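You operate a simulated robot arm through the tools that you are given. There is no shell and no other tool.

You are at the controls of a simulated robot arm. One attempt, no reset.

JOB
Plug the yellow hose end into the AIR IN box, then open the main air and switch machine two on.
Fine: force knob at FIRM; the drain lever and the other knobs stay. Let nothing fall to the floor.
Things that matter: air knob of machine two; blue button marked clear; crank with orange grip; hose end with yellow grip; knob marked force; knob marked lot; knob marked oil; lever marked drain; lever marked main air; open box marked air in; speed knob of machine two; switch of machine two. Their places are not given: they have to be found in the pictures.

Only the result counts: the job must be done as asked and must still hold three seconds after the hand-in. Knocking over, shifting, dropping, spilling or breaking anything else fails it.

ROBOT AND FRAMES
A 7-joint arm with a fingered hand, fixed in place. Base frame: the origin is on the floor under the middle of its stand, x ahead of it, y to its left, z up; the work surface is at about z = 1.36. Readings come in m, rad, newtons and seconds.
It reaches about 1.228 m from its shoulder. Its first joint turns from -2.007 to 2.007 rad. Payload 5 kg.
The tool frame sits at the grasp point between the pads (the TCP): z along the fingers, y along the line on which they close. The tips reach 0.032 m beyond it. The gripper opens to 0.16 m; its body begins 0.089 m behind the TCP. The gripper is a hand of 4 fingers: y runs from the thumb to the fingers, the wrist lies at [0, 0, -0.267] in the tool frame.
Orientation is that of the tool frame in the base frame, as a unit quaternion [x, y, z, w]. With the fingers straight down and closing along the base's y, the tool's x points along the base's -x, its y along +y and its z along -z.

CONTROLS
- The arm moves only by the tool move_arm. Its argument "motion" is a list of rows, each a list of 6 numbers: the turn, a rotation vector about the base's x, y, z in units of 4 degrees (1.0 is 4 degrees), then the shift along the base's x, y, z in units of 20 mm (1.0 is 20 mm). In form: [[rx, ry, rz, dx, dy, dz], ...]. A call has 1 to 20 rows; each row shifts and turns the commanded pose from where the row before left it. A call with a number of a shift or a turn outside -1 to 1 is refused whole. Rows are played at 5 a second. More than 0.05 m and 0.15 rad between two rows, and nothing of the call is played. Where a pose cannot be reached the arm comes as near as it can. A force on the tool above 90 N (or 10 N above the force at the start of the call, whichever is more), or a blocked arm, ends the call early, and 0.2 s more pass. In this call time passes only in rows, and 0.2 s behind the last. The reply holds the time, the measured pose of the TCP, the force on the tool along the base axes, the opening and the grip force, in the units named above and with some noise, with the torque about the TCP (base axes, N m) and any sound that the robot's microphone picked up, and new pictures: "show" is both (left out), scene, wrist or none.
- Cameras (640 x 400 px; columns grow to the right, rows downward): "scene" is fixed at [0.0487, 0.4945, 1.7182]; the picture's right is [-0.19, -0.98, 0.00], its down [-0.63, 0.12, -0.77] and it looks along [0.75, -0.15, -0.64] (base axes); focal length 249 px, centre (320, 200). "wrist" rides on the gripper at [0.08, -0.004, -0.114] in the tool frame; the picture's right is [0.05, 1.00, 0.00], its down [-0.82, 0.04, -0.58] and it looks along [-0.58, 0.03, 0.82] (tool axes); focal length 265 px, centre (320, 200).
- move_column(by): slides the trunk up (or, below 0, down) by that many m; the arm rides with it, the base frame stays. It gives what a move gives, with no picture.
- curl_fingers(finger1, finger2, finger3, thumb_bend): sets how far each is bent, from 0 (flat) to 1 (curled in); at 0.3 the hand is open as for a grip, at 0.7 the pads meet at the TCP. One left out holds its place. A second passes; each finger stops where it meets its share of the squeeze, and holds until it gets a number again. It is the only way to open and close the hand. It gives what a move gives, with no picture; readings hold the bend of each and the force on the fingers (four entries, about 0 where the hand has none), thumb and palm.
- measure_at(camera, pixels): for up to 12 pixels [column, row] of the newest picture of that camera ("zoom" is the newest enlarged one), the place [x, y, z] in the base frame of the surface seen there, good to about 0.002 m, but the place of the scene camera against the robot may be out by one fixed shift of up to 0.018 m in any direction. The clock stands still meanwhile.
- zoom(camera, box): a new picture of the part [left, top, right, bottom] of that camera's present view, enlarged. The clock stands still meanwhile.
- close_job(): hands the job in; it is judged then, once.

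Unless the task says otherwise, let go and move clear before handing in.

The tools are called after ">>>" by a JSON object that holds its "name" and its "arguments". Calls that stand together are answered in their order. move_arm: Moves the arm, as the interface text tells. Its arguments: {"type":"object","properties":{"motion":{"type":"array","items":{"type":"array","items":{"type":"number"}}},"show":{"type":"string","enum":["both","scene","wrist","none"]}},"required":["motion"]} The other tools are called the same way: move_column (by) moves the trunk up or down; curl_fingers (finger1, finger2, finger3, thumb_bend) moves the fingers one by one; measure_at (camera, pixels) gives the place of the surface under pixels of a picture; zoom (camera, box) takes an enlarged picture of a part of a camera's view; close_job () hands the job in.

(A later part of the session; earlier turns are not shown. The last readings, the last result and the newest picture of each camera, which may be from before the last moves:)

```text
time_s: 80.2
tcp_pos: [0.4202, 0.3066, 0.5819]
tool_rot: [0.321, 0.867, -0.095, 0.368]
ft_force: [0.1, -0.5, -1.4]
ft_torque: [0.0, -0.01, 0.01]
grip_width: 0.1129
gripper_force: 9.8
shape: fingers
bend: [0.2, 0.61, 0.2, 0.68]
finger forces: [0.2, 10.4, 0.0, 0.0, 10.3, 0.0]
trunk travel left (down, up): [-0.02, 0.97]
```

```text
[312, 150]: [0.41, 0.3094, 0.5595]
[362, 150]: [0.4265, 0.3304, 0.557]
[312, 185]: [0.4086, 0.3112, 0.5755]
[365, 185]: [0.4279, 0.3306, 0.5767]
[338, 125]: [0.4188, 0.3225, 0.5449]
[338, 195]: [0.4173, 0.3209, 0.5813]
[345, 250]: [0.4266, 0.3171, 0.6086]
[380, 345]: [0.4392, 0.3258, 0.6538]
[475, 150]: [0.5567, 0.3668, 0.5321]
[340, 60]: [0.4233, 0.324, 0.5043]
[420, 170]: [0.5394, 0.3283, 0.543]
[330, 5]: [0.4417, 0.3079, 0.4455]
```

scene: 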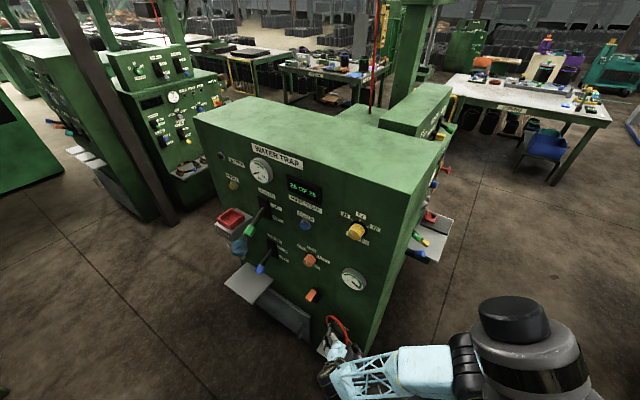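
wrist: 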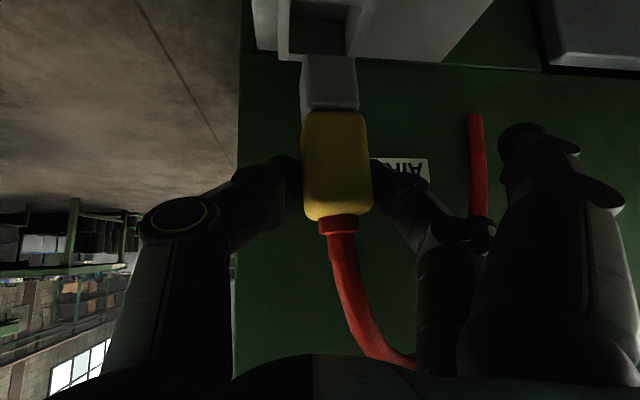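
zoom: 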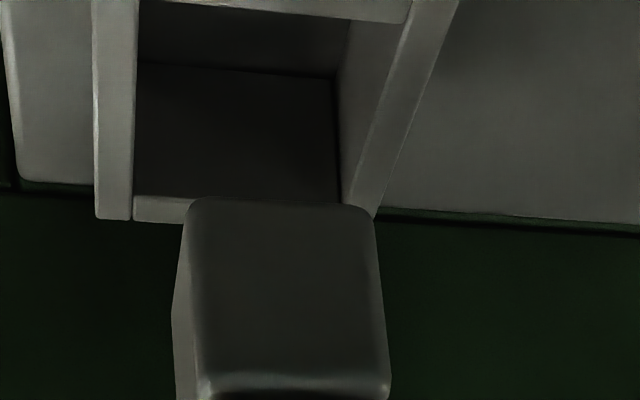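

Plug bottom centre (s 0.520, n −0.0885) vs box centre (s 0.5196, n −0.0854): shift 3 mm outwards, then lower 30 mm first.

>>> {"name": "move_arm", "arguments": {"motion": [[0, 0, 0, -0.11, 0.11, 0], [0, 0, 0, 0, 0, -0.3], [0, 0, 0, 0, 0, -0.3], [0, 0, 0, 0, 0, -0.3], [0, 0, 0, 0, 0, -0.3], [0, 0, 0, 0, 0, -0.3]], "show": "wrist"}}

>>> {"name": "zoom", "arguments": {"camera": "wrist", "box": [240, 0, 420, 130]}}

```text
time_s: 81.6
tcp_pos: [0.4169, 0.3091, 0.5521]
tool_rot: [0.322, 0.867, -0.096, 0.368]
ft_force: [0.0, 0.1, -2.0]
ft_torque: [-0.01, -0.01, 0.0]
grip_width: 0.113
gripper_force: 10.5
shape: fingers
bend: [0.2, 0.61, 0.2, 0.68]
finger forces: [0.0, 10.4, 0.0, 0.0, 10.3, 0.1]
trunk travel left (down, up): [-0.02, 0.97]
```

wrist: 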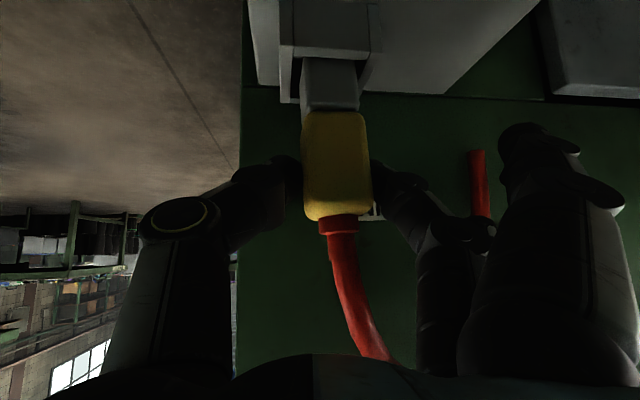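

```text
3.08 times, centred on (330, 65) of wrist
```

zoom: 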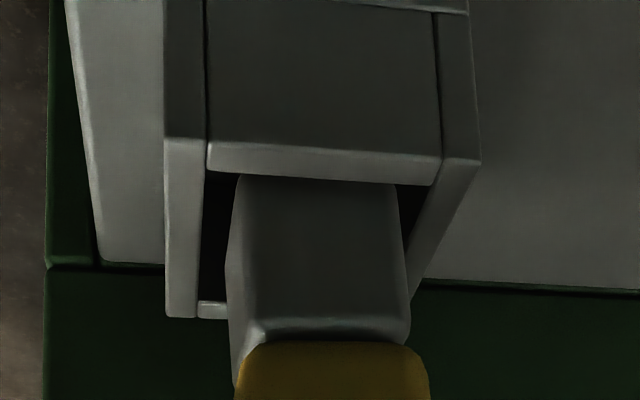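

The plug is entering the box, centred with gaps both sides (zoom 205–235 left, 405–435 right). Lower another 24 mm.

>>> {"name": "move_arm", "arguments": {"motion": [[0, 0, 0, 0, 0, -0.3], [0, 0, 0, 0, 0, -0.3], [0, 0, 0, 0, 0, -0.3], [0, 0, 0, 0, 0, -0.3]], "show": "wrist"}}

>>> {"name": "zoom", "arguments": {"camera": "wrist", "box": [240, 0, 420, 130]}}

```text
time_s: 82.6
tcp_pos: [0.4183, 0.3086, 0.5269]
tool_rot: [0.321, 0.867, -0.096, 0.369]
ft_force: [-0.5, -1.9, 1.0]
ft_torque: [0.0, -0.05, 0.01]
grip_width: 0.113
gripper_force: 10.3
shape: fingers
bend: [0.2, 0.61, 0.2, 0.68]
finger forces: [0.0, 10.4, 0.0, 0.1, 10.6, 0.1]
trunk travel left (down, up): [-0.02, 0.97]
```

wrist: 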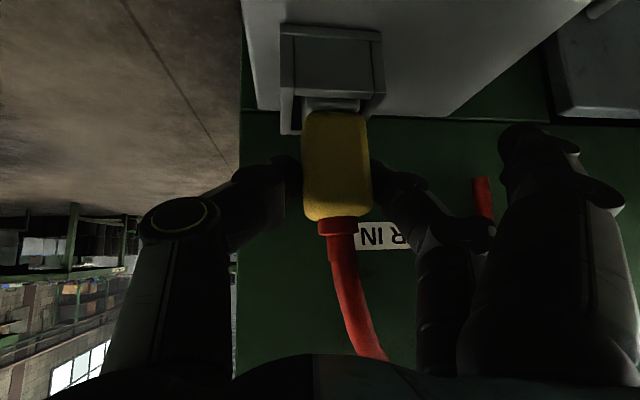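

```text
3.08 times, centred on (330, 65) of wrist
```

zoom: 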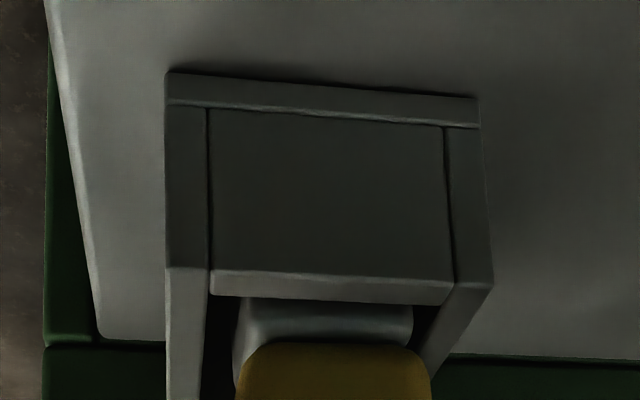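

Nearly seated (grip just above the rim). Lower in small 2 mm steps until contact.

>>> {"name": "move_arm", "arguments": {"motion": [[0, 0, 0, 0, 0, -0.1], [0, 0, 0, 0, 0, -0.1], [0, 0, 0, 0, 0, -0.1]], "show": "wrist"}}

>>> {"name": "zoom", "arguments": {"camera": "wrist", "box": [240, 0, 420, 130]}}

```text
time_s: 83.4
tcp_pos: [0.4168, 0.309, 0.5236]
tool_rot: [0.321, 0.867, -0.095, 0.369]
ft_force: [0.0, -4.8, 18.2]
ft_torque: [-0.2, -0.29, -0.08]
grip_width: 0.1123
gripper_force: 13.0
shape: fingers
bend: [0.2, 0.62, 0.2, 0.69]
finger forces: [0.0, 10.9, 0.0, 0.0, 14.9, 0.0]
trunk travel left (down, up): [-0.02, 0.97]
```

wrist: 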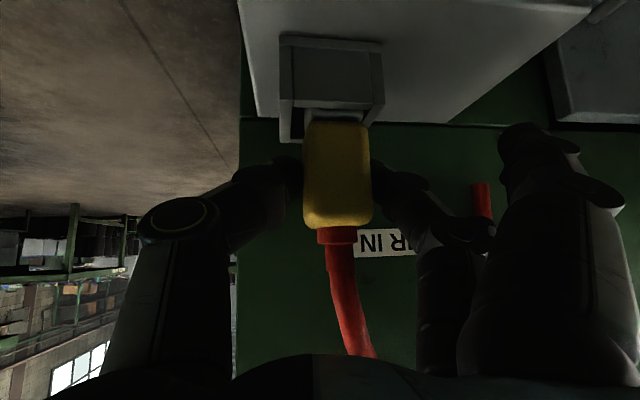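

```text
3.08 times, centred on (330, 65) of wrist
```

zoom: 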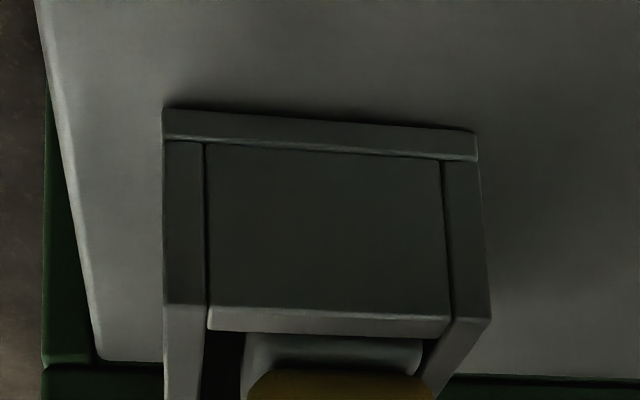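

Contact at 18 N upward: the plug sits on the box floor. Release the grip.

>>> {"name": "curl_fingers", "arguments": {"finger2": 0.5, "thumb_bend": 0.52}}

>>> {"name": "move_arm", "arguments": {"motion": [[0, 0, 0, 0, 0, 0]], "show": "wrist"}}

>>> {"name": "zoom", "arguments": {"camera": "wrist", "box": [220, 20, 420, 260]}}

```text
time_s: 84.4
tcp_pos: [0.4168, 0.3094, 0.5208]
tool_rot: [0.321, 0.867, -0.096, 0.368]
ft_force: [0.5, 1.4, -0.3]
ft_torque: [0.01, 0.02, 0.0]
grip_width: 0.1393
gripper_force: 0.2
shape: fingers
bend: [0.2, 0.5, 0.2, 0.52]
finger forces: [0.0, 0.0, 0.0, 0.0, 0.0, 0.1]
trunk travel left (down, up): [-0.02, 0.97]
```

```text
time_s: 84.8
tcp_pos: [0.4172, 0.3103, 0.5213]
tool_rot: [0.32, 0.868, -0.095, 0.368]
ft_force: [-0.3, -0.6, -0.2]
ft_torque: [0.01, 0.01, -0.02]
grip_width: 0.1391
gripper_force: 0.0
shape: fingers
bend: [0.2, 0.5, 0.2, 0.52]
finger forces: [0.0, 0.0, 0.0, 0.1, 0.1, 0.0]
trunk travel left (down, up): [-0.02, 0.97]
```

wrist: 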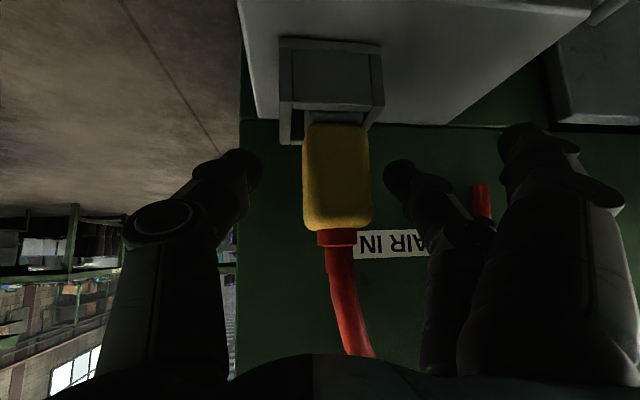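

```text
1.67 times, centred on (320, 140) of wrist
```

zoom: 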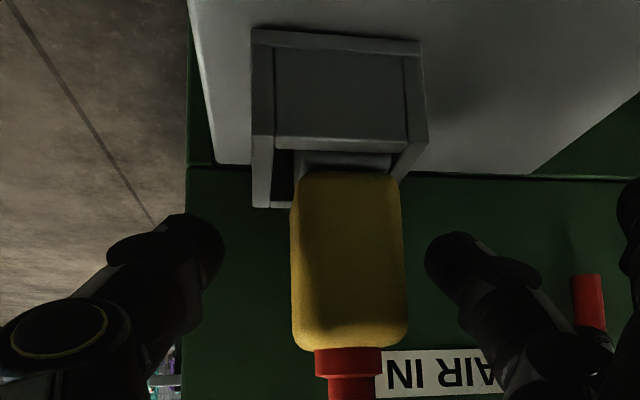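

The plug stands in the box, released. Retreat straight away from the panel (slightly up).

>>> {"name": "move_arm", "arguments": {"motion": [[0, 0, 0, -0.5, 0.5, 0.1], [0, 0, 0, -0.5, 0.5, 0.1], [0, 0, 0, -0.5, 0.5, 0.1], [0, 0, 0, -0.5, 0.5, 0.1], [0, 0, 0, -0.5, 0.5, 0.1], [0, 0, 0, -0.5, 0.5, 0.1], [0, 0, 0, -0.5, 0.5, 0.1], [0, 0, 0, -0.5, 0.5, 0.1], [0, 0, 0, -0.5, 0.5, 0.1], [0, 0, 0, -0.5, 0.5, 0.1]]}}

>>> {"name": "zoom", "arguments": {"camera": "wrist", "box": [220, 20, 440, 260]}}

```text
time_s: 87.0
tcp_pos: [0.3163, 0.4087, 0.542]
tool_rot: [0.32, 0.868, -0.094, 0.369]
ft_force: [-0.1, 0.3, 0.0]
ft_torque: [0.01, 0.01, 0.02]
grip_width: 0.1393
gripper_force: 0.2
shape: fingers
bend: [0.2, 0.5, 0.2, 0.52]
finger forces: [0.1, 0.1, 0.0, 0.0, 0.0, 0.1]
trunk travel left (down, up): [-0.02, 0.97]
```

scene: 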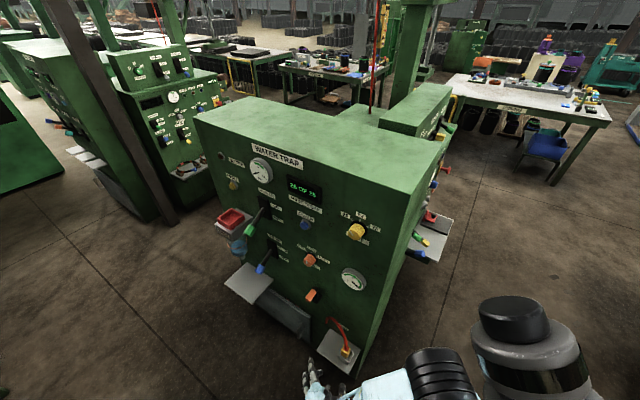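
wrist: 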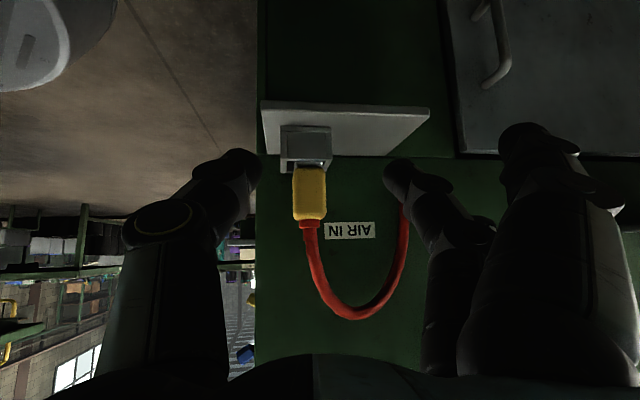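

```text
1.67 times, centred on (330, 140) of wrist
```

zoom: 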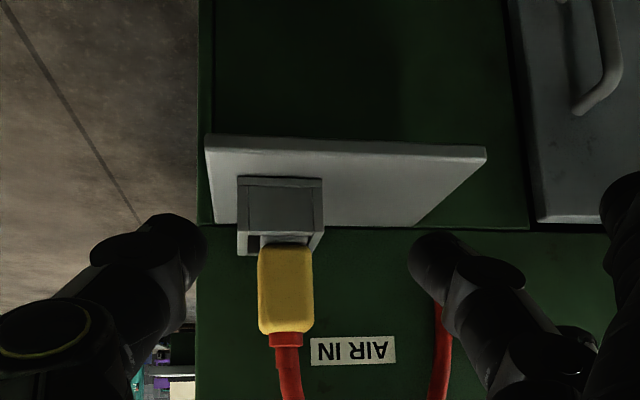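

The hose is plugged in and stands upright. Check from the scene camera, then move on to the main air lever.

>>> {"name": "zoom", "arguments": {"camera": "scene", "box": [300, 305, 380, 385]}}

>>> {"name": "zoom", "arguments": {"camera": "scene", "box": [210, 170, 310, 290]}}

>>> {"name": "measure_at", "arguments": {"camera": "wrist", "pixels": [[300, 180], [322, 180], [311, 170], [311, 215], [310, 235], [340, 318], [311, 160], [290, 148], [330, 150], [405, 215], [285, 160], [325, 130]]}}

```text
5.00 times, centred on (340, 345) of scene
```

zoom: 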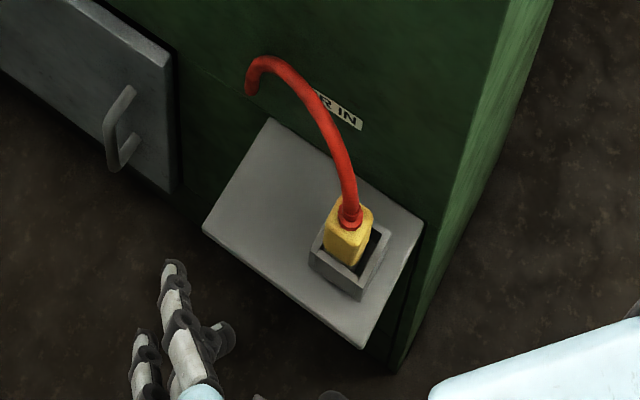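

```text
3.33 times, centred on (260, 230) of scene
```

zoom: 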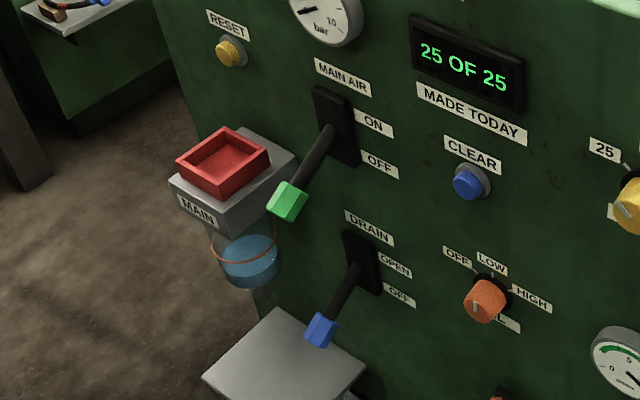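

```text
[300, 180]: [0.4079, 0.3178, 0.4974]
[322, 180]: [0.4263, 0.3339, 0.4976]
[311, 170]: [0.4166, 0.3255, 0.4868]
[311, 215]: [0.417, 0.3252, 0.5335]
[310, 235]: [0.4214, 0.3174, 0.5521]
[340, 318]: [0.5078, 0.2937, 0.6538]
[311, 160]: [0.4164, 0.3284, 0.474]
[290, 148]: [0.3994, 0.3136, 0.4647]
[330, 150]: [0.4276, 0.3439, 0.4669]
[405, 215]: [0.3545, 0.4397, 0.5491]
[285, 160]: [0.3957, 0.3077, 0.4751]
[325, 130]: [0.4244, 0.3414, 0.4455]
```

Hose is seated, upright in the box. Next, MAIN AIR lever (currently down at OFF, green grip near (0.709,0.630,1.048)); I'll push it up from beneath with a closed hand. First form the hand and raise the trunk.

>>> {"name": "curl_fingers", "arguments": {"finger1": 0.66, "finger2": 0.66, "finger3": 0.66, "thumb_bend": 0.66}}

>>> {"name": "move_column", "arguments": {"by": 0.2}}

>>> {"name": "move_arm", "arguments": {"motion": [[0, 0, 0, -0.5, 0.5, 0.5], [0, 0, 0, -0.3, 0.5, 0.5], [0, 0, 1, 0, 0.5, 0.5], [0, 0, 1, 0.2, 0.5, 0.5], [0, 0, 1, 0.2, 0.5, 0.5], [0, 0, 1, 0.2, 0.5, 0.5], [0, 0, 1, 0.2, 0.5, 0.5], [0, 0, 1, 0.2, 0.5, 0.5], [0, 0, 1, 0.2, 0.5, 0.5], [0, 0, 1, 0.2, 0.5, 0.5], [0, 0, 1, 0.2, 0.5, 0.5], [0, 0, 1, 0.2, 0.5, 0.5], [0, 0, 1, 0.2, 0.5, 0.5]]}}

```text
time_s: 88.0
tcp_pos: [0.3169, 0.4085, 0.5418]
tool_rot: [0.321, 0.868, -0.095, 0.368]
ft_force: [0.8, 1.0, -0.7]
ft_torque: [-0.01, 0.01, 0.03]
grip_width: 0.0345
gripper_force: 0.0
shape: fingers
bend: [0.66, 0.66, 0.66, 0.66]
finger forces: [0.0, 0.1, 0.0, 0.1, 0.0, 0.1]
trunk travel left (down, up): [-0.02, 0.97]
```

```text
time_s: 90.2
tcp_pos: [0.3172, 0.4093, 0.7408]
tool_rot: [0.32, 0.868, -0.095, 0.369]
ft_force: [-0.5, 0.6, 0.4]
ft_torque: [-0.01, 0.01, 0.01]
grip_width: 0.0342
gripper_force: 0.1
shape: fingers
bend: [0.66, 0.66, 0.66, 0.66]
finger forces: [0.0, 0.0, 0.1, 0.0, 0.0, 0.0]
trunk travel left (down, up): [-0.22, 0.77]
```

```text
time_s: 93.0
tcp_pos: [0.341, 0.539, 0.8713]
tool_rot: [-0.029, 0.924, 0.051, 0.377]
ft_force: [0.0, 0.2, -0.5]
ft_torque: [-0.03, 0.01, -0.02]
grip_width: 0.0343
gripper_force: 0.0
shape: fingers
bend: [0.66, 0.66, 0.66, 0.66]
finger forces: [0.0, 0.0, 0.0, 0.0, 0.0, 0.0]
trunk travel left (down, up): [-0.22, 0.77]
```

scene: 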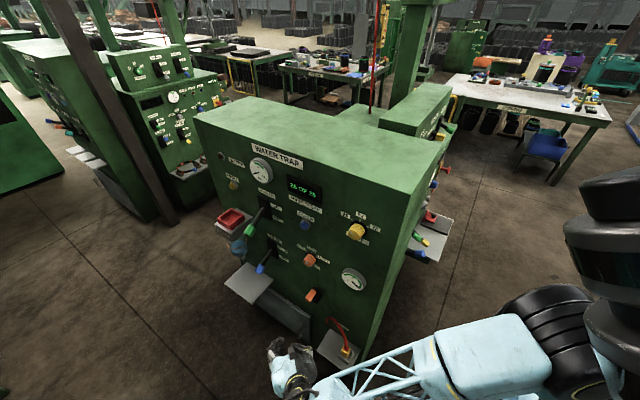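
wrist: 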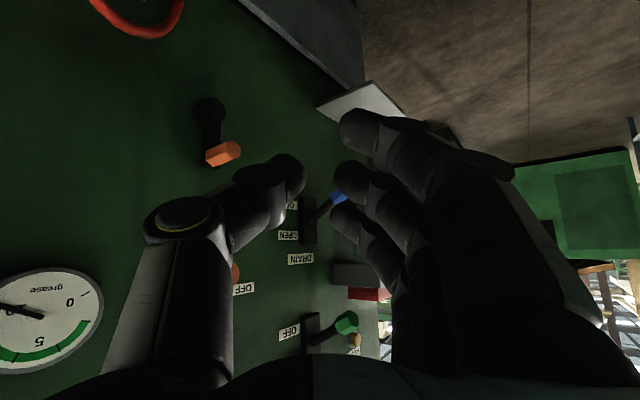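

The green main-air grip is at (345,322), drain's blue grip at (335,197), the red tray at (365,295). Measure these.

>>> {"name": "zoom", "arguments": {"camera": "wrist", "box": [260, 170, 400, 370]}}

>>> {"name": "measure_at", "arguments": {"camera": "wrist", "pixels": [[345, 322], [352, 318], [338, 328], [325, 333], [313, 325], [313, 345], [365, 295], [350, 273], [340, 195], [322, 208], [308, 215], [357, 337]]}}

```text
2.00 times, centred on (330, 270) of wrist
```

zoom: 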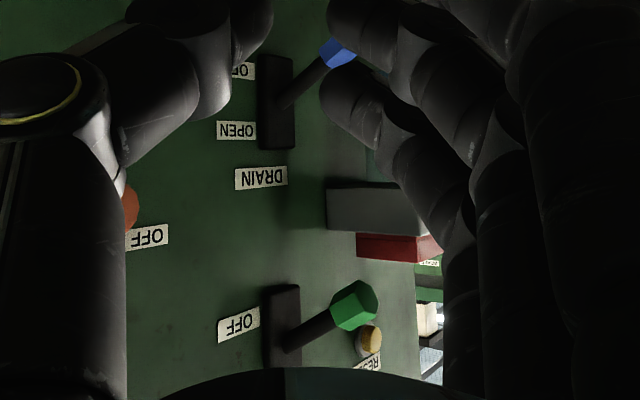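

```text
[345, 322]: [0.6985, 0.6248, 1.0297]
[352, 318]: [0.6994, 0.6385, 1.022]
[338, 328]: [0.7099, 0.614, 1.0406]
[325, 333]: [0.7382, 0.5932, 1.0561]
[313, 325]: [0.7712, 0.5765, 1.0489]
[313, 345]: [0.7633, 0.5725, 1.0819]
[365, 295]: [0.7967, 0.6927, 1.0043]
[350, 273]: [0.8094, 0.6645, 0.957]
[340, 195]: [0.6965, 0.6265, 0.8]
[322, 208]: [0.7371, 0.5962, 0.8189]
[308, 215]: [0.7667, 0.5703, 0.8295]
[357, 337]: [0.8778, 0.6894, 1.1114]
```

Lever rod runs from pivot ≈(n −0.145, z 1.08) down to grip ≈(n −0.055, z 1.03) at s≈0.948. Measure my own fingertips to know where the upper finger lies relative to the TCP.

>>> {"name": "measure_at", "arguments": {"camera": "wrist", "pixels": [[340, 215], [360, 235], [385, 265], [350, 178], [385, 195], [352, 128], [395, 150], [295, 172], [270, 195], [230, 210]]}}

```text
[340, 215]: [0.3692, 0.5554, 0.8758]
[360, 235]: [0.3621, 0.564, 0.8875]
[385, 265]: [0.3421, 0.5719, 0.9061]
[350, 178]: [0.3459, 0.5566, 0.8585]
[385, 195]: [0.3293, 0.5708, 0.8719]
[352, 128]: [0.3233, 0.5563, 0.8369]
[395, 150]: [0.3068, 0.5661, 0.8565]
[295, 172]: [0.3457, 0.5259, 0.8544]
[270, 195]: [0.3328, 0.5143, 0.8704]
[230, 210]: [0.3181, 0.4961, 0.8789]
```

Upper finger's top edge lies about (+0.035,+0.02,+0.03) from the TCP. Move in toward a point just below the main-air lever, stopping a bit short.

>>> {"name": "move_arm", "arguments": {"motion": [[0, 0, -0.12, 0.94, 0.16, 0.2], [0, 0, -0.12, 0.94, 0.16, 0.2], [0, 0, -0.12, 0.94, 0.16, 0.2], [0, 0, -0.12, 0.94, 0.16, 0.2], [0, 0, -0.12, 0.94, 0.16, 0.2], [0, 0, -0.12, 0.94, 0.16, 0.2], [0, 0, -0.12, 0.94, 0.16, 0.2], [0, 0, -0.12, 0.94, 0.16, 0.2], [0, 0, -0.12, 0.94, 0.16, 0.2], [0, 0, -0.12, 0.94, 0.16, 0.2], [0, 0, -0.12, 0.94, 0.16, 0.2], [0, 0, -0.12, 0.94, 0.16, 0.2], [0, 0, -0.12, 0.94, 0.16, 0.2], [0, 0, -0.12, 0.94, 0.16, 0.2]]}}

```text
time_s: 96.0
tcp_pos: [0.6033, 0.5844, 0.9262]
tool_rot: [0.027, 0.924, 0.028, 0.38]
ft_force: [-0.7, 0.4, 0.2]
ft_torque: [0.01, 0.04, 0.03]
grip_width: 0.0342
gripper_force: 0.1
shape: fingers
bend: [0.66, 0.66, 0.66, 0.66]
finger forces: [0.1, 0.0, 0.0, 0.0, 0.0, 0.0]
trunk travel left (down, up): [-0.22, 0.77]
```

scene: 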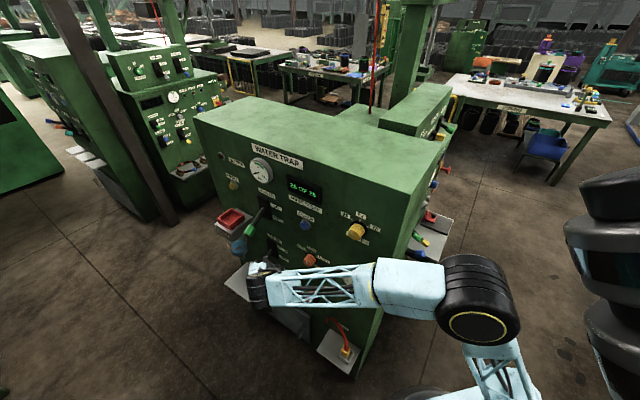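
wrist: 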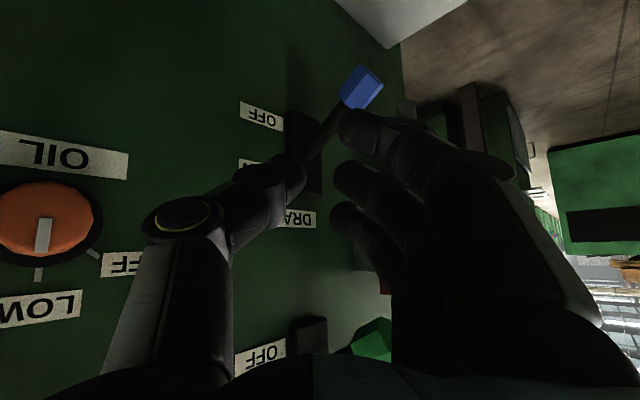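

The hand is below-left of the main-air lever. Shift the last 6 cm to be beneath the grip without touching.

>>> {"name": "move_arm", "arguments": {"motion": [[0, 0, 0, 0.766, 0.33, 0.17], [0, 0, 0, 0.766, 0.33, 0.17], [0, 0, 0, 0.766, 0.33, 0.17], [0, 0, 0, 0.766, 0.33, 0.17]]}}

>>> {"name": "zoom", "arguments": {"camera": "scene", "box": [200, 170, 320, 320]}}

```text
time_s: 97.0
tcp_pos: [0.6664, 0.6118, 0.9402]
tool_rot: [0.026, 0.924, 0.027, 0.38]
ft_force: [0.6, -0.1, 0.6]
ft_torque: [0.01, 0.04, 0.04]
grip_width: 0.0343
gripper_force: 0.1
shape: fingers
bend: [0.66, 0.66, 0.66, 0.66]
finger forces: [0.0, 0.0, 0.1, 0.1, 0.0, 0.0]
trunk travel left (down, up): [-0.22, 0.77]
```

scene: 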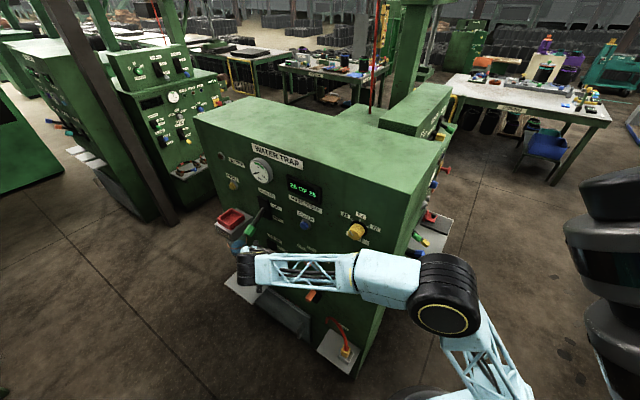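
wrist: 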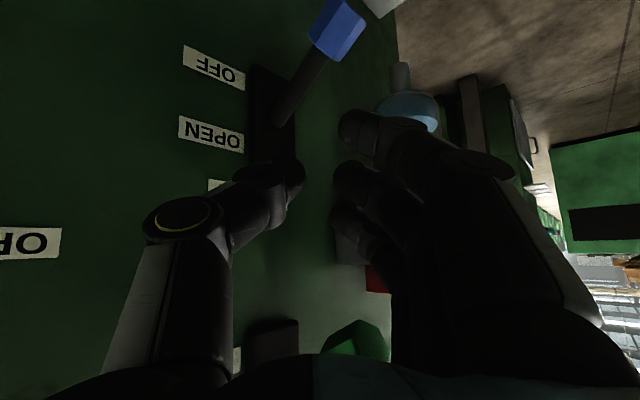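

```text
2.67 times, centred on (260, 245) of scene
```

zoom: 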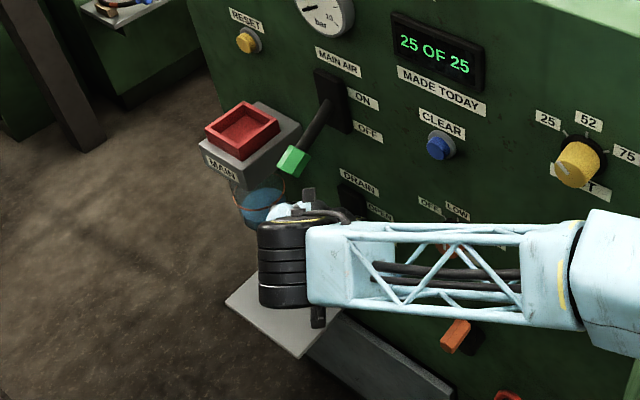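

The hand is under the lever. Raise slowly and watch the force.

>>> {"name": "move_arm", "arguments": {"motion": [[0, 0, 0, 0, 0, 0.4], [0, 0, 0, 0, 0, 0.4], [0, 0, 0, 0, 0, 0.4], [0, 0, 0, 0, 0, 0.4], [0, 0, 0, 0, 0, 0.4], [0, 0, 0, 0, 0, 0.4]]}}

>>> {"name": "zoom", "arguments": {"camera": "scene", "box": [210, 180, 310, 280]}}

```text
time_s: 98.4
tcp_pos: [0.6675, 0.6096, 0.9907]
tool_rot: [0.027, 0.924, 0.027, 0.38]
ft_force: [-0.4, -0.4, -1.0]
ft_torque: [0.02, 0.02, -0.02]
grip_width: 0.0341
gripper_force: 0.1
shape: fingers
bend: [0.66, 0.66, 0.66, 0.66]
finger forces: [0.0, 0.0, 0.1, 0.0, 0.0, 0.0]
trunk travel left (down, up): [-0.22, 0.77]
```

scene: 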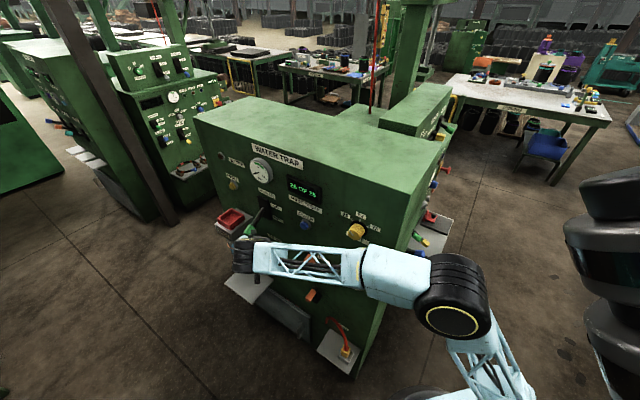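
wrist: 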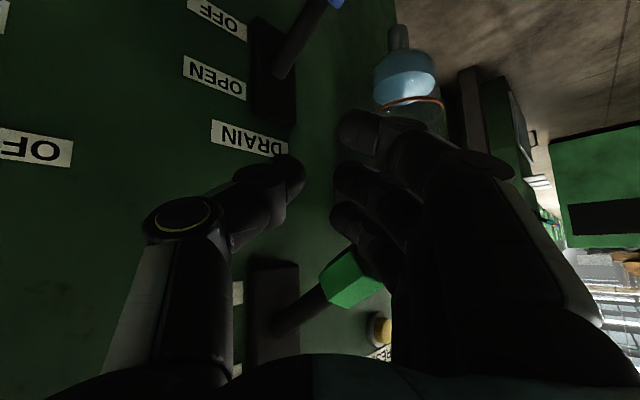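

```text
4.00 times, centred on (260, 230) of scene
```

zoom: 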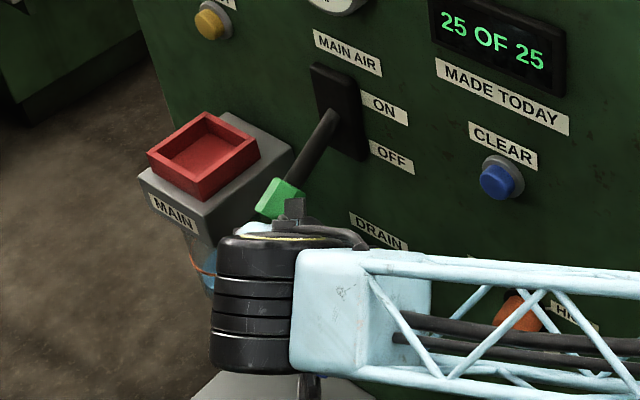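

No contact yet; the green grip (350,280) is just above the upper finger (345,215). Keep raising.

>>> {"name": "move_arm", "arguments": {"motion": [[0, 0, 0, 0, 0, 0.4], [0, 0, 0, 0, 0, 0.4], [0, 0, 0, 0, 0, 0.4]], "show": "wrist"}}

```text
time_s: 99.2
tcp_pos: [0.662, 0.6135, 1.0098]
tool_rot: [0.024, 0.925, 0.028, 0.377]
ft_force: [-30.3, 7.4, -16.2]
ft_torque: [-0.54, 0.08, 1.08]
grip_width: 0.0343
gripper_force: 15.3
shape: fingers
bend: [0.66, 0.66, 0.66, 0.66]
finger forces: [0.1, 0.0, 30.3, 0.1, 0.0, 0.1]
trunk travel left (down, up): [-0.22, 0.77]
```

wrist: 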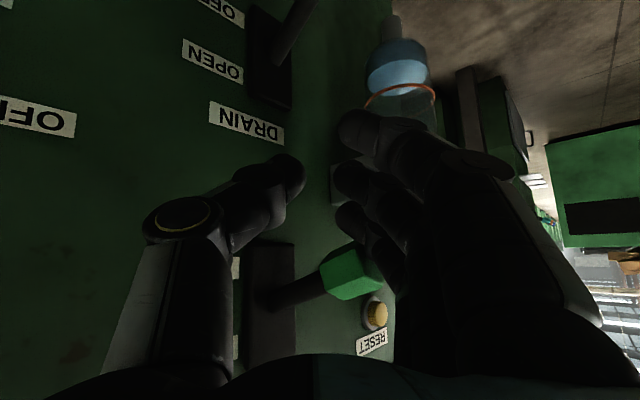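

The finger is pushing the lever's end inward rather than up (force −30,+7,−16). Back down and re-orient the hand flatter so the push is vertical.

>>> {"name": "move_arm", "arguments": {"motion": [[0, 0, 0, -0.3, 0, -0.5], [0, 0, 0, -0.3, 0, -0.5], [0, 0, 0, -0.3, 0, -0.5], [0, 0, 0, -0.4, 0.4, -0.5], [0, 0, 0, -0.4, 0.4, -0.5], [0, 0, 0, -0.4, 0.4, -0.5], [0, 0, 0, -0.4, 0.4, 0], [0, 0, 0, -0.4, 0.4, 0], [0, 0, 0, -0.4, 0.4, 0], [0, 0, 0, -0.4, 0.4, 0]]}}

>>> {"name": "zoom", "arguments": {"camera": "scene", "box": [210, 180, 310, 280]}}

```text
time_s: 101.4
tcp_pos: [0.5922, 0.6653, 0.952]
tool_rot: [0.027, 0.924, 0.027, 0.38]
ft_force: [0.0, -0.3, -0.1]
ft_torque: [0.01, 0.01, 0.01]
grip_width: 0.0344
gripper_force: 0.0
shape: fingers
bend: [0.66, 0.66, 0.66, 0.66]
finger forces: [0.0, 0.0, 0.0, 0.0, 0.1, 0.0]
trunk travel left (down, up): [-0.22, 0.77]
```

scene: 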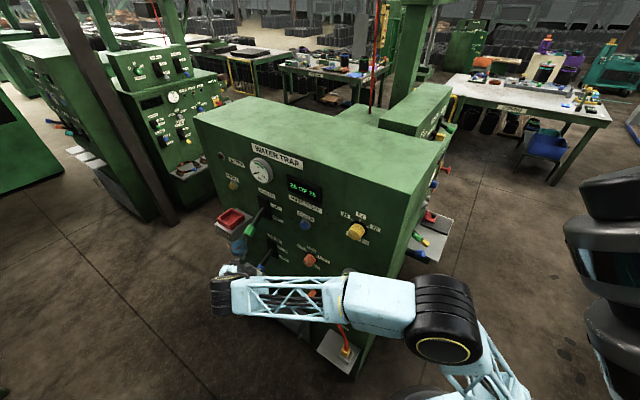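
wrist: 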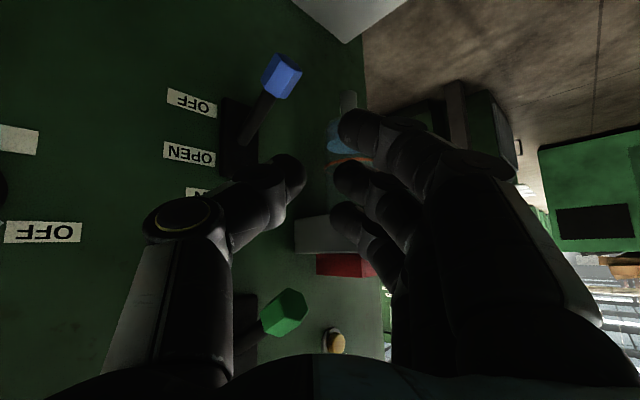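

```text
4.00 times, centred on (260, 230) of scene
```

zoom: 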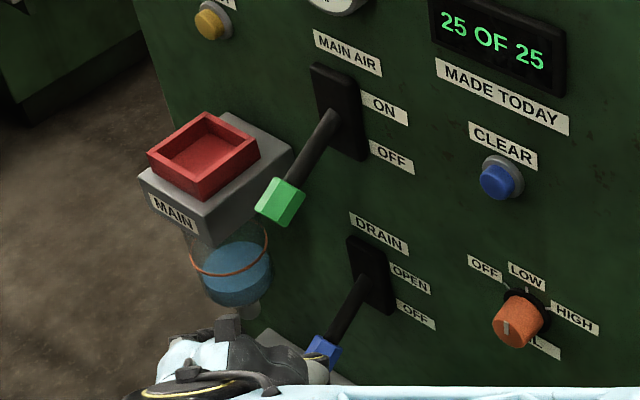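

Lever unmoved at OFF, no harm done. Move further out, lower the trunk 0.2 and raise the arm with the hand pitched flatter.

>>> {"name": "move_arm", "arguments": {"motion": [[0, 0, 0, -0.9, 0.9, 0], [0, 0, 0, -0.9, 0.9, 0]], "show": "none"}}

>>> {"name": "move_column", "arguments": {"by": -0.2}}

>>> {"name": "move_arm", "arguments": {"motion": [[0, 0, 0, 0, 0, 0.9], [0, 0, 0, 0, 0, 0.9], [0, -0.8, 0, 0, 0, 0.9], [0, -0.8, 0, 0, 0, 0.9], [0, -0.8, 0, 0, 0, 0.9], [0, -0.8, 0, 0, 0, 0.9], [0, -0.8, 0, 0, 0, 0.9], [0, -0.8, 0, 0, 0, 0.9], [0, -0.8, 0, 0, 0, 0.9], [0, -0.8, 0, 0, 0, 0.9]]}}

```text
time_s: 102.0
tcp_pos: [0.5561, 0.7015, 0.9537]
tool_rot: [0.027, 0.924, 0.027, 0.379]
ft_force: [-0.3, -0.8, 0.1]
ft_torque: [-0.02, -0.02, -0.01]
grip_width: 0.0338
gripper_force: 0.1
shape: fingers
bend: [0.66, 0.66, 0.66, 0.66]
finger forces: [0.0, 0.0, 0.0, 0.0, 0.0, 0.0]
trunk travel left (down, up): [-0.22, 0.77]
```

```text
time_s: 104.2
tcp_pos: [0.5567, 0.7014, 0.7539]
tool_rot: [0.027, 0.925, 0.027, 0.379]
ft_force: [-0.4, -1.2, 0.1]
ft_torque: [0.02, 0.0, -0.03]
grip_width: 0.0341
gripper_force: 0.0
shape: fingers
bend: [0.66, 0.66, 0.66, 0.66]
finger forces: [0.0, 0.0, 0.0, 0.0, 0.1, 0.1]
trunk travel left (down, up): [-0.02, 0.97]
```

```text
time_s: 106.3
tcp_pos: [0.5527, 0.7031, 0.935]
tool_rot: [0.02, 0.817, 0.033, 0.575]
ft_force: [-0.8, -0.1, -0.3]
ft_torque: [-0.01, -0.03, -0.03]
grip_width: 0.034
gripper_force: 0.1
shape: fingers
bend: [0.66, 0.66, 0.66, 0.66]
finger forces: [0.0, 0.0, 0.1, 0.0, 0.0, 0.0]
trunk travel left (down, up): [-0.02, 0.97]
```

scene: 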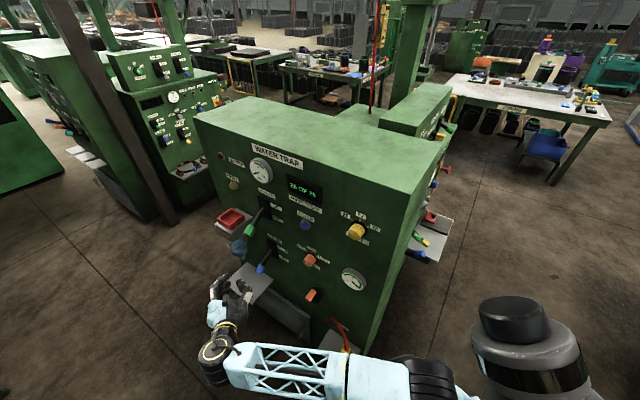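
wrist: 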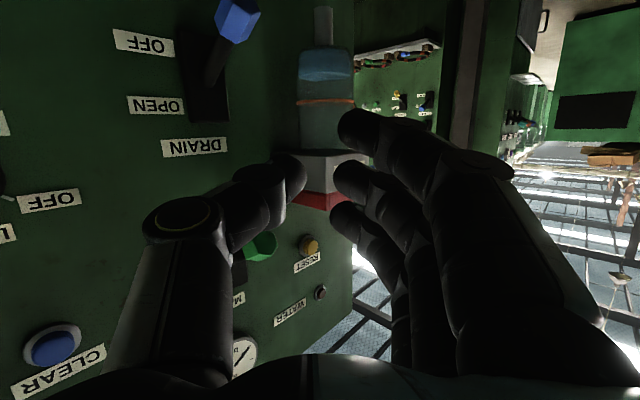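

The flat orientation is reachable. A better hook: roll the hand 90° so the thumb is underneath (pointing under the lever) and fingers above. Roll here in free space first.

>>> {"name": "move_arm", "arguments": {"motion": [[0.941, 0.031, -0.336, 0, 0, 0], [0.941, 0.031, -0.336, 0, 0, 0], [0.941, 0.031, -0.336, 0, 0, 0], [0.941, 0.031, -0.336, 0, 0, 0], [0.941, 0.031, -0.336, 0, 0, 0], [0.941, 0.031, -0.336, 0, 0, 0], [0.941, 0.031, -0.336, 0, 0, 0], [0.941, 0.031, -0.336, 0, 0, 0], [0.941, 0.031, -0.336, 0, 0, 0], [0.941, 0.031, -0.336, 0, 0, 0], [0.941, 0.031, -0.336, 0, 0, 0], [0.941, 0.031, -0.336, 0, 0, 0], [0.941, 0.031, -0.336, 0, 0, 0], [0.941, 0.031, -0.336, 0, 0, 0], [0.941, 0.031, -0.336, 0, 0, 0], [0.941, 0.031, -0.336, 0, 0, 0], [0.941, 0.031, -0.336, 0, 0, 0], [0.941, 0.031, -0.336, 0, 0, 0], [0.941, 0.031, -0.336, 0, 0, 0], [0.941, 0.031, -0.336, 0, 0, 0]]}}

```text
time_s: 110.5
tcp_pos: [0.555, 0.7011, 0.9329]
tool_rot: [0.54, 0.613, 0.395, 0.42]
ft_force: [0.8, -0.8, 0.6]
ft_torque: [0.01, 0.01, 0.03]
grip_width: 0.034
gripper_force: 0.0
shape: fingers
bend: [0.66, 0.66, 0.66, 0.66]
finger forces: [0.0, 0.0, 0.0, 0.0, 0.0, 0.1]
trunk travel left (down, up): [-0.02, 0.97]
```

scene: 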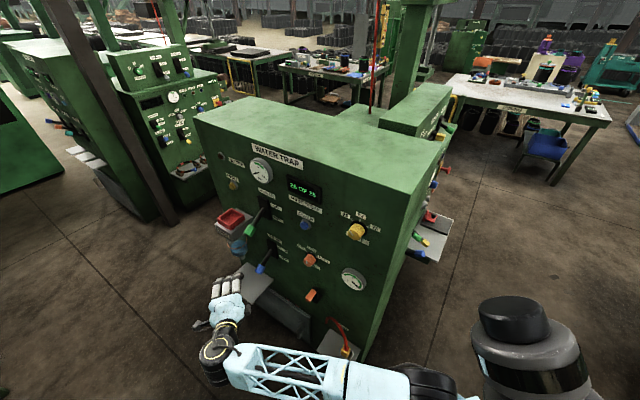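
wrist: 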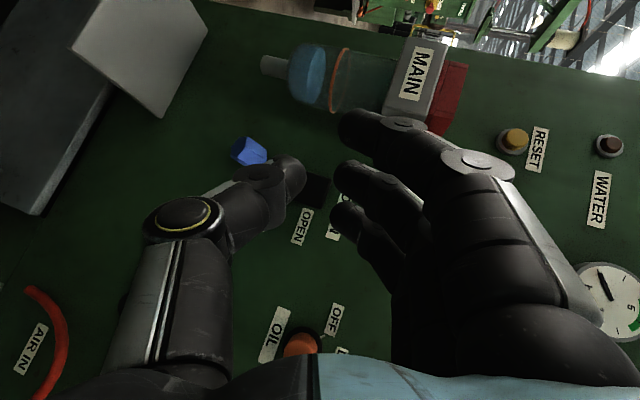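

The roll works: thumb below, fingers above. Open the C a little, yaw toward the lever and go to a pre-position 10 cm behind it.

>>> {"name": "curl_fingers", "arguments": {"finger1": 0.46, "finger2": 0.46, "finger3": 0.46, "thumb_bend": 0.62}}

>>> {"name": "move_arm", "arguments": {"motion": [[0, 0, 1, -0.254, -0.254, 0.55], [0, 0, 1, -0.254, -0.254, 0.55], [0, 0, 1, -0.254, -0.254, 0.55], [0, 0, 1, -0.254, -0.254, 0.55], [0, 0, 1, -0.254, -0.254, 0.55], [0, 0, 0, 0.7, -0.7, 0.55], [0, 0, 0, 0.7, -0.7, 0.55], [0, 0, 0, 0.7, -0.7, 0.55], [0, 0, 0, 0.7, -0.7, 0.55], [0, 0, 0, 0.7, -0.7, 0.55]]}}

```text
time_s: 111.5
tcp_pos: [0.5545, 0.7024, 0.9323]
tool_rot: [0.539, 0.614, 0.395, 0.419]
ft_force: [0.2, 0.3, 1.0]
ft_torque: [-0.02, 0.01, -0.02]
grip_width: 0.0755
gripper_force: 0.0
shape: fingers
bend: [0.46, 0.46, 0.46, 0.62]
finger forces: [0.0, 0.0, 0.0, 0.0, 0.1, 0.1]
trunk travel left (down, up): [-0.02, 0.97]
```

```text
time_s: 113.8
tcp_pos: [0.5999, 0.607, 1.0423]
tool_rot: [0.425, 0.698, 0.462, 0.344]
ft_force: [-0.9, 0.7, 0.7]
ft_torque: [-0.04, 0.0, -0.02]
grip_width: 0.0754
gripper_force: 0.1
shape: fingers
bend: [0.46, 0.46, 0.46, 0.62]
finger forces: [0.1, 0.0, 0.1, 0.0, 0.0, 0.1]
trunk travel left (down, up): [-0.02, 0.97]
```

scene: 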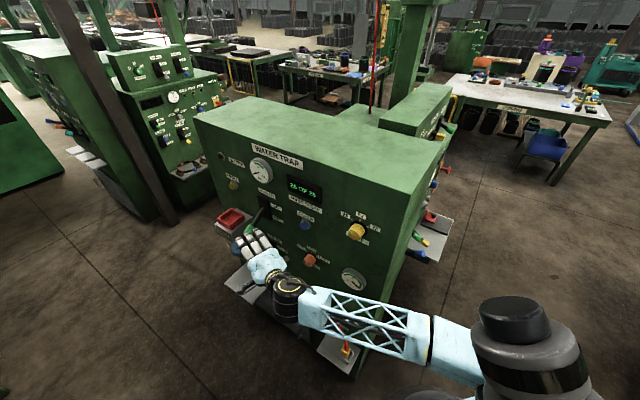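
wrist: 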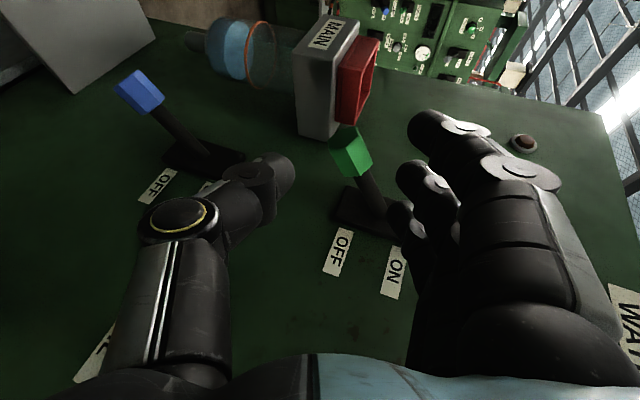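

Now a clear view: green grip (350,150) lies between thumb (270,175, below) and fingers (410,180, above). Measure the lever and my thumb.

>>> {"name": "measure_at", "arguments": {"camera": "wrist", "pixels": [[350, 150], [340, 138], [358, 160], [347, 165], [368, 188], [372, 205], [280, 175], [260, 195], [405, 180], [390, 215], [425, 125], [330, 110]]}}

>>> {"name": "zoom", "arguments": {"camera": "wrist", "box": [240, 60, 460, 260]}}

```text
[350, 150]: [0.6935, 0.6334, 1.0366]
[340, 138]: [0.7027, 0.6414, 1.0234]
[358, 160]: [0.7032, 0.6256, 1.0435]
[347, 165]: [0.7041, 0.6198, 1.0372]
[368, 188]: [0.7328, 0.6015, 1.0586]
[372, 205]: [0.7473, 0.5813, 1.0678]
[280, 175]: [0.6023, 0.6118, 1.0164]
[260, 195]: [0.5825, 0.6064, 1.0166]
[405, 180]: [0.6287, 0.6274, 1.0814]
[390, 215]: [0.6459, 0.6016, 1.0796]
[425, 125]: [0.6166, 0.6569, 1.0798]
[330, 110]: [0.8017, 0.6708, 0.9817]
```

```text
2.00 times, centred on (350, 160) of wrist
```

zoom: 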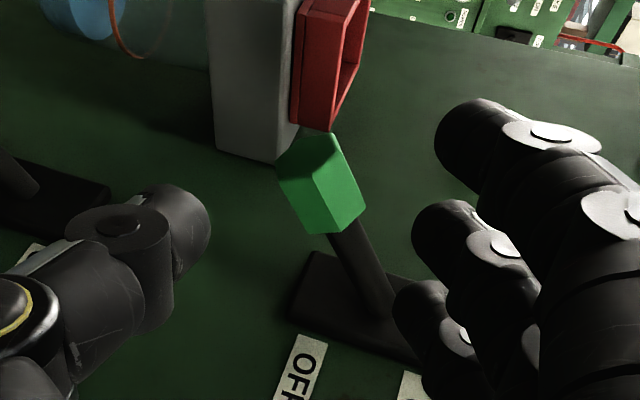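

Grip centre is ≈10.5 cm ahead, slightly above axis. Advance along the finger direction so the lever sits in the C, above the thumb.

>>> {"name": "move_arm", "arguments": {"motion": [[0, 0, 0, 0.783, 0.216, -0.217], [0, 0, 0, 0.783, 0.216, -0.217], [0, 0, 0, 0.783, 0.216, -0.217], [0, 0, 0, 0.783, 0.216, -0.217]], "show": "wrist"}}

```text
time_s: 114.8
tcp_pos: [0.664, 0.6249, 1.0263]
tool_rot: [0.425, 0.698, 0.462, 0.344]
ft_force: [0.5, 0.0, 0.5]
ft_torque: [-0.03, 0.01, 0.02]
grip_width: 0.0754
gripper_force: 0.0
shape: fingers
bend: [0.46, 0.46, 0.46, 0.62]
finger forces: [0.0, 0.1, 0.0, 0.1, 0.0, 0.0]
trunk travel left (down, up): [-0.02, 0.97]
```

wrist: 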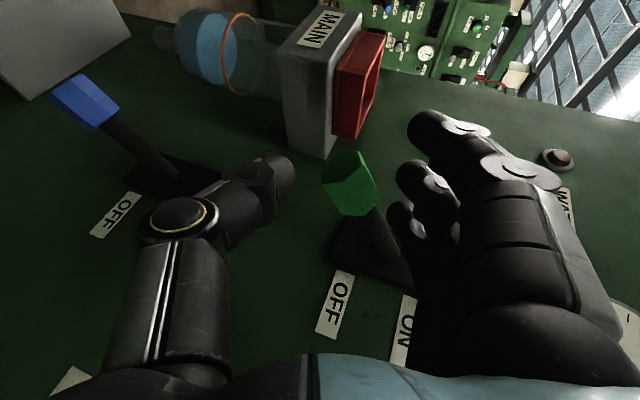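

The grip (350,185) is centred in the opening. Advance the remaining 3 cm.

>>> {"name": "move_arm", "arguments": {"motion": [[0, 0, 0, 0.783, 0.216, -0.217], [0, 0, 0, 0.783, 0.216, -0.217]], "show": "wrist"}}

```text
time_s: 115.3
tcp_pos: [0.6943, 0.6329, 1.0168]
tool_rot: [0.424, 0.698, 0.461, 0.346]
ft_force: [0.4, 0.1, 0.5]
ft_torque: [0.0, 0.02, 0.01]
grip_width: 0.0752
gripper_force: 0.0
shape: fingers
bend: [0.46, 0.46, 0.46, 0.62]
finger forces: [0.0, 0.0, 0.0, 0.0, 0.0, 0.0]
trunk travel left (down, up): [-0.02, 0.97]
```

wrist: 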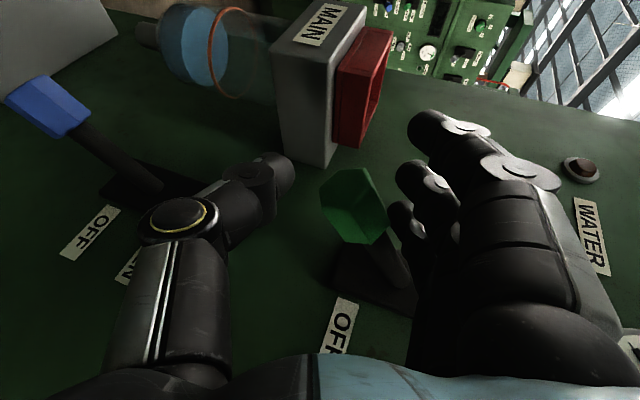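

The lever is inside the C. Raise slowly and monitor.

>>> {"name": "move_arm", "arguments": {"motion": [[0, 0, 0, 0, 0, 0.4], [0, 0, 0, 0, 0, 0.4], [0, 0, 0, 0, 0, 0.4], [0, 0, 0, 0, 0, 0.4]], "show": "wrist"}}

```text
time_s: 116.3
tcp_pos: [0.6933, 0.6312, 1.0481]
tool_rot: [0.425, 0.698, 0.462, 0.345]
ft_force: [0.1, -0.3, -2.5]
ft_torque: [-0.02, 0.01, -0.02]
grip_width: 0.0787
gripper_force: 1.0
shape: fingers
bend: [0.46, 0.46, 0.46, 0.61]
finger forces: [0.1, 0.0, 0.0, 0.0, 2.3, 0.0]
trunk travel left (down, up): [-0.02, 0.97]
```

wrist: 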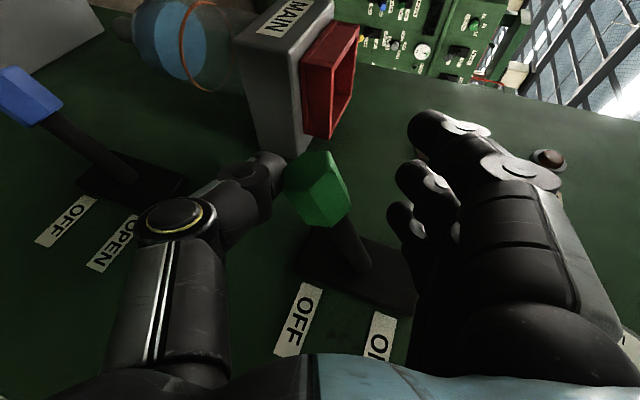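

Thumb contacts the grip (2.3 N). Continue lifting.

>>> {"name": "move_arm", "arguments": {"motion": [[0, 0, 0, 0, 0, 0.4], [0, 0, 0, 0, 0, 0.4], [0, 0, 0, 0, 0, 0.4], [0, 0, 0, 0, 0, 0.4]], "show": "wrist"}}

```text
time_s: 117.3
tcp_pos: [0.6939, 0.6317, 1.083]
tool_rot: [0.425, 0.698, 0.462, 0.344]
ft_force: [-0.7, -0.1, -0.9]
ft_torque: [0.04, 0.05, -0.03]
grip_width: 0.0781
gripper_force: 0.7
shape: fingers
bend: [0.46, 0.46, 0.46, 0.61]
finger forces: [0.0, 0.0, 0.1, 0.1, 1.7, 0.0]
trunk travel left (down, up): [-0.02, 0.97]
```

wrist: 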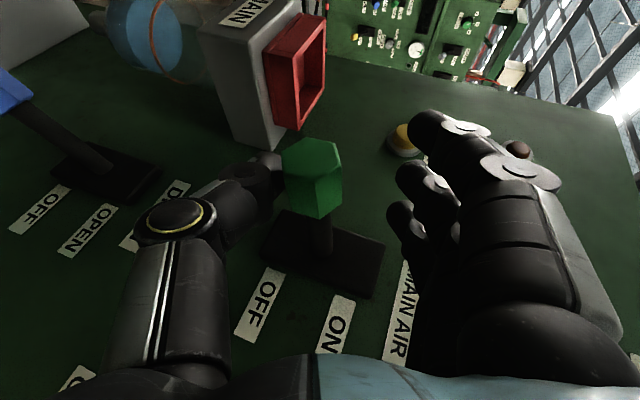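

The lever is about level now, moving with ~2 N. Continue lifting.

>>> {"name": "move_arm", "arguments": {"motion": [[0, 0, 0, 0, 0, 0.4], [0, 0, 0, 0, 0, 0.4], [0, 0, 0, 0, 0, 0.4], [0, 0, 0, 0, 0, 0.4], [0, 0, 0, 0, 0, 0.4]], "show": "wrist"}}

```text
time_s: 118.5
tcp_pos: [0.6936, 0.6312, 1.1219]
tool_rot: [0.426, 0.697, 0.461, 0.345]
ft_force: [-0.6, 0.1, 0.4]
ft_torque: [0.0, -0.03, -0.06]
grip_width: 0.0763
gripper_force: 0.1
shape: fingers
bend: [0.46, 0.46, 0.46, 0.62]
finger forces: [0.0, 0.0, 0.0, 0.1, 0.0, 0.0]
trunk travel left (down, up): [-0.02, 0.97]
```

wrist: 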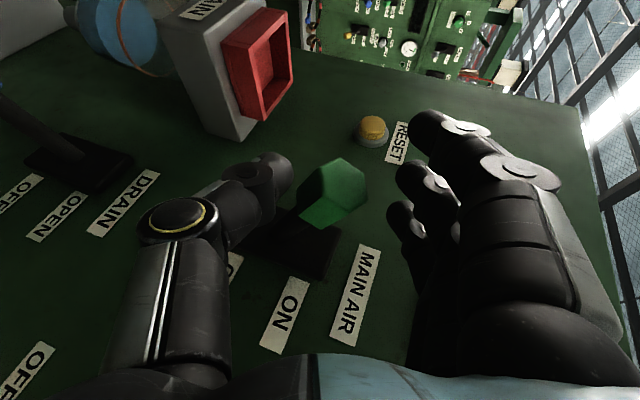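

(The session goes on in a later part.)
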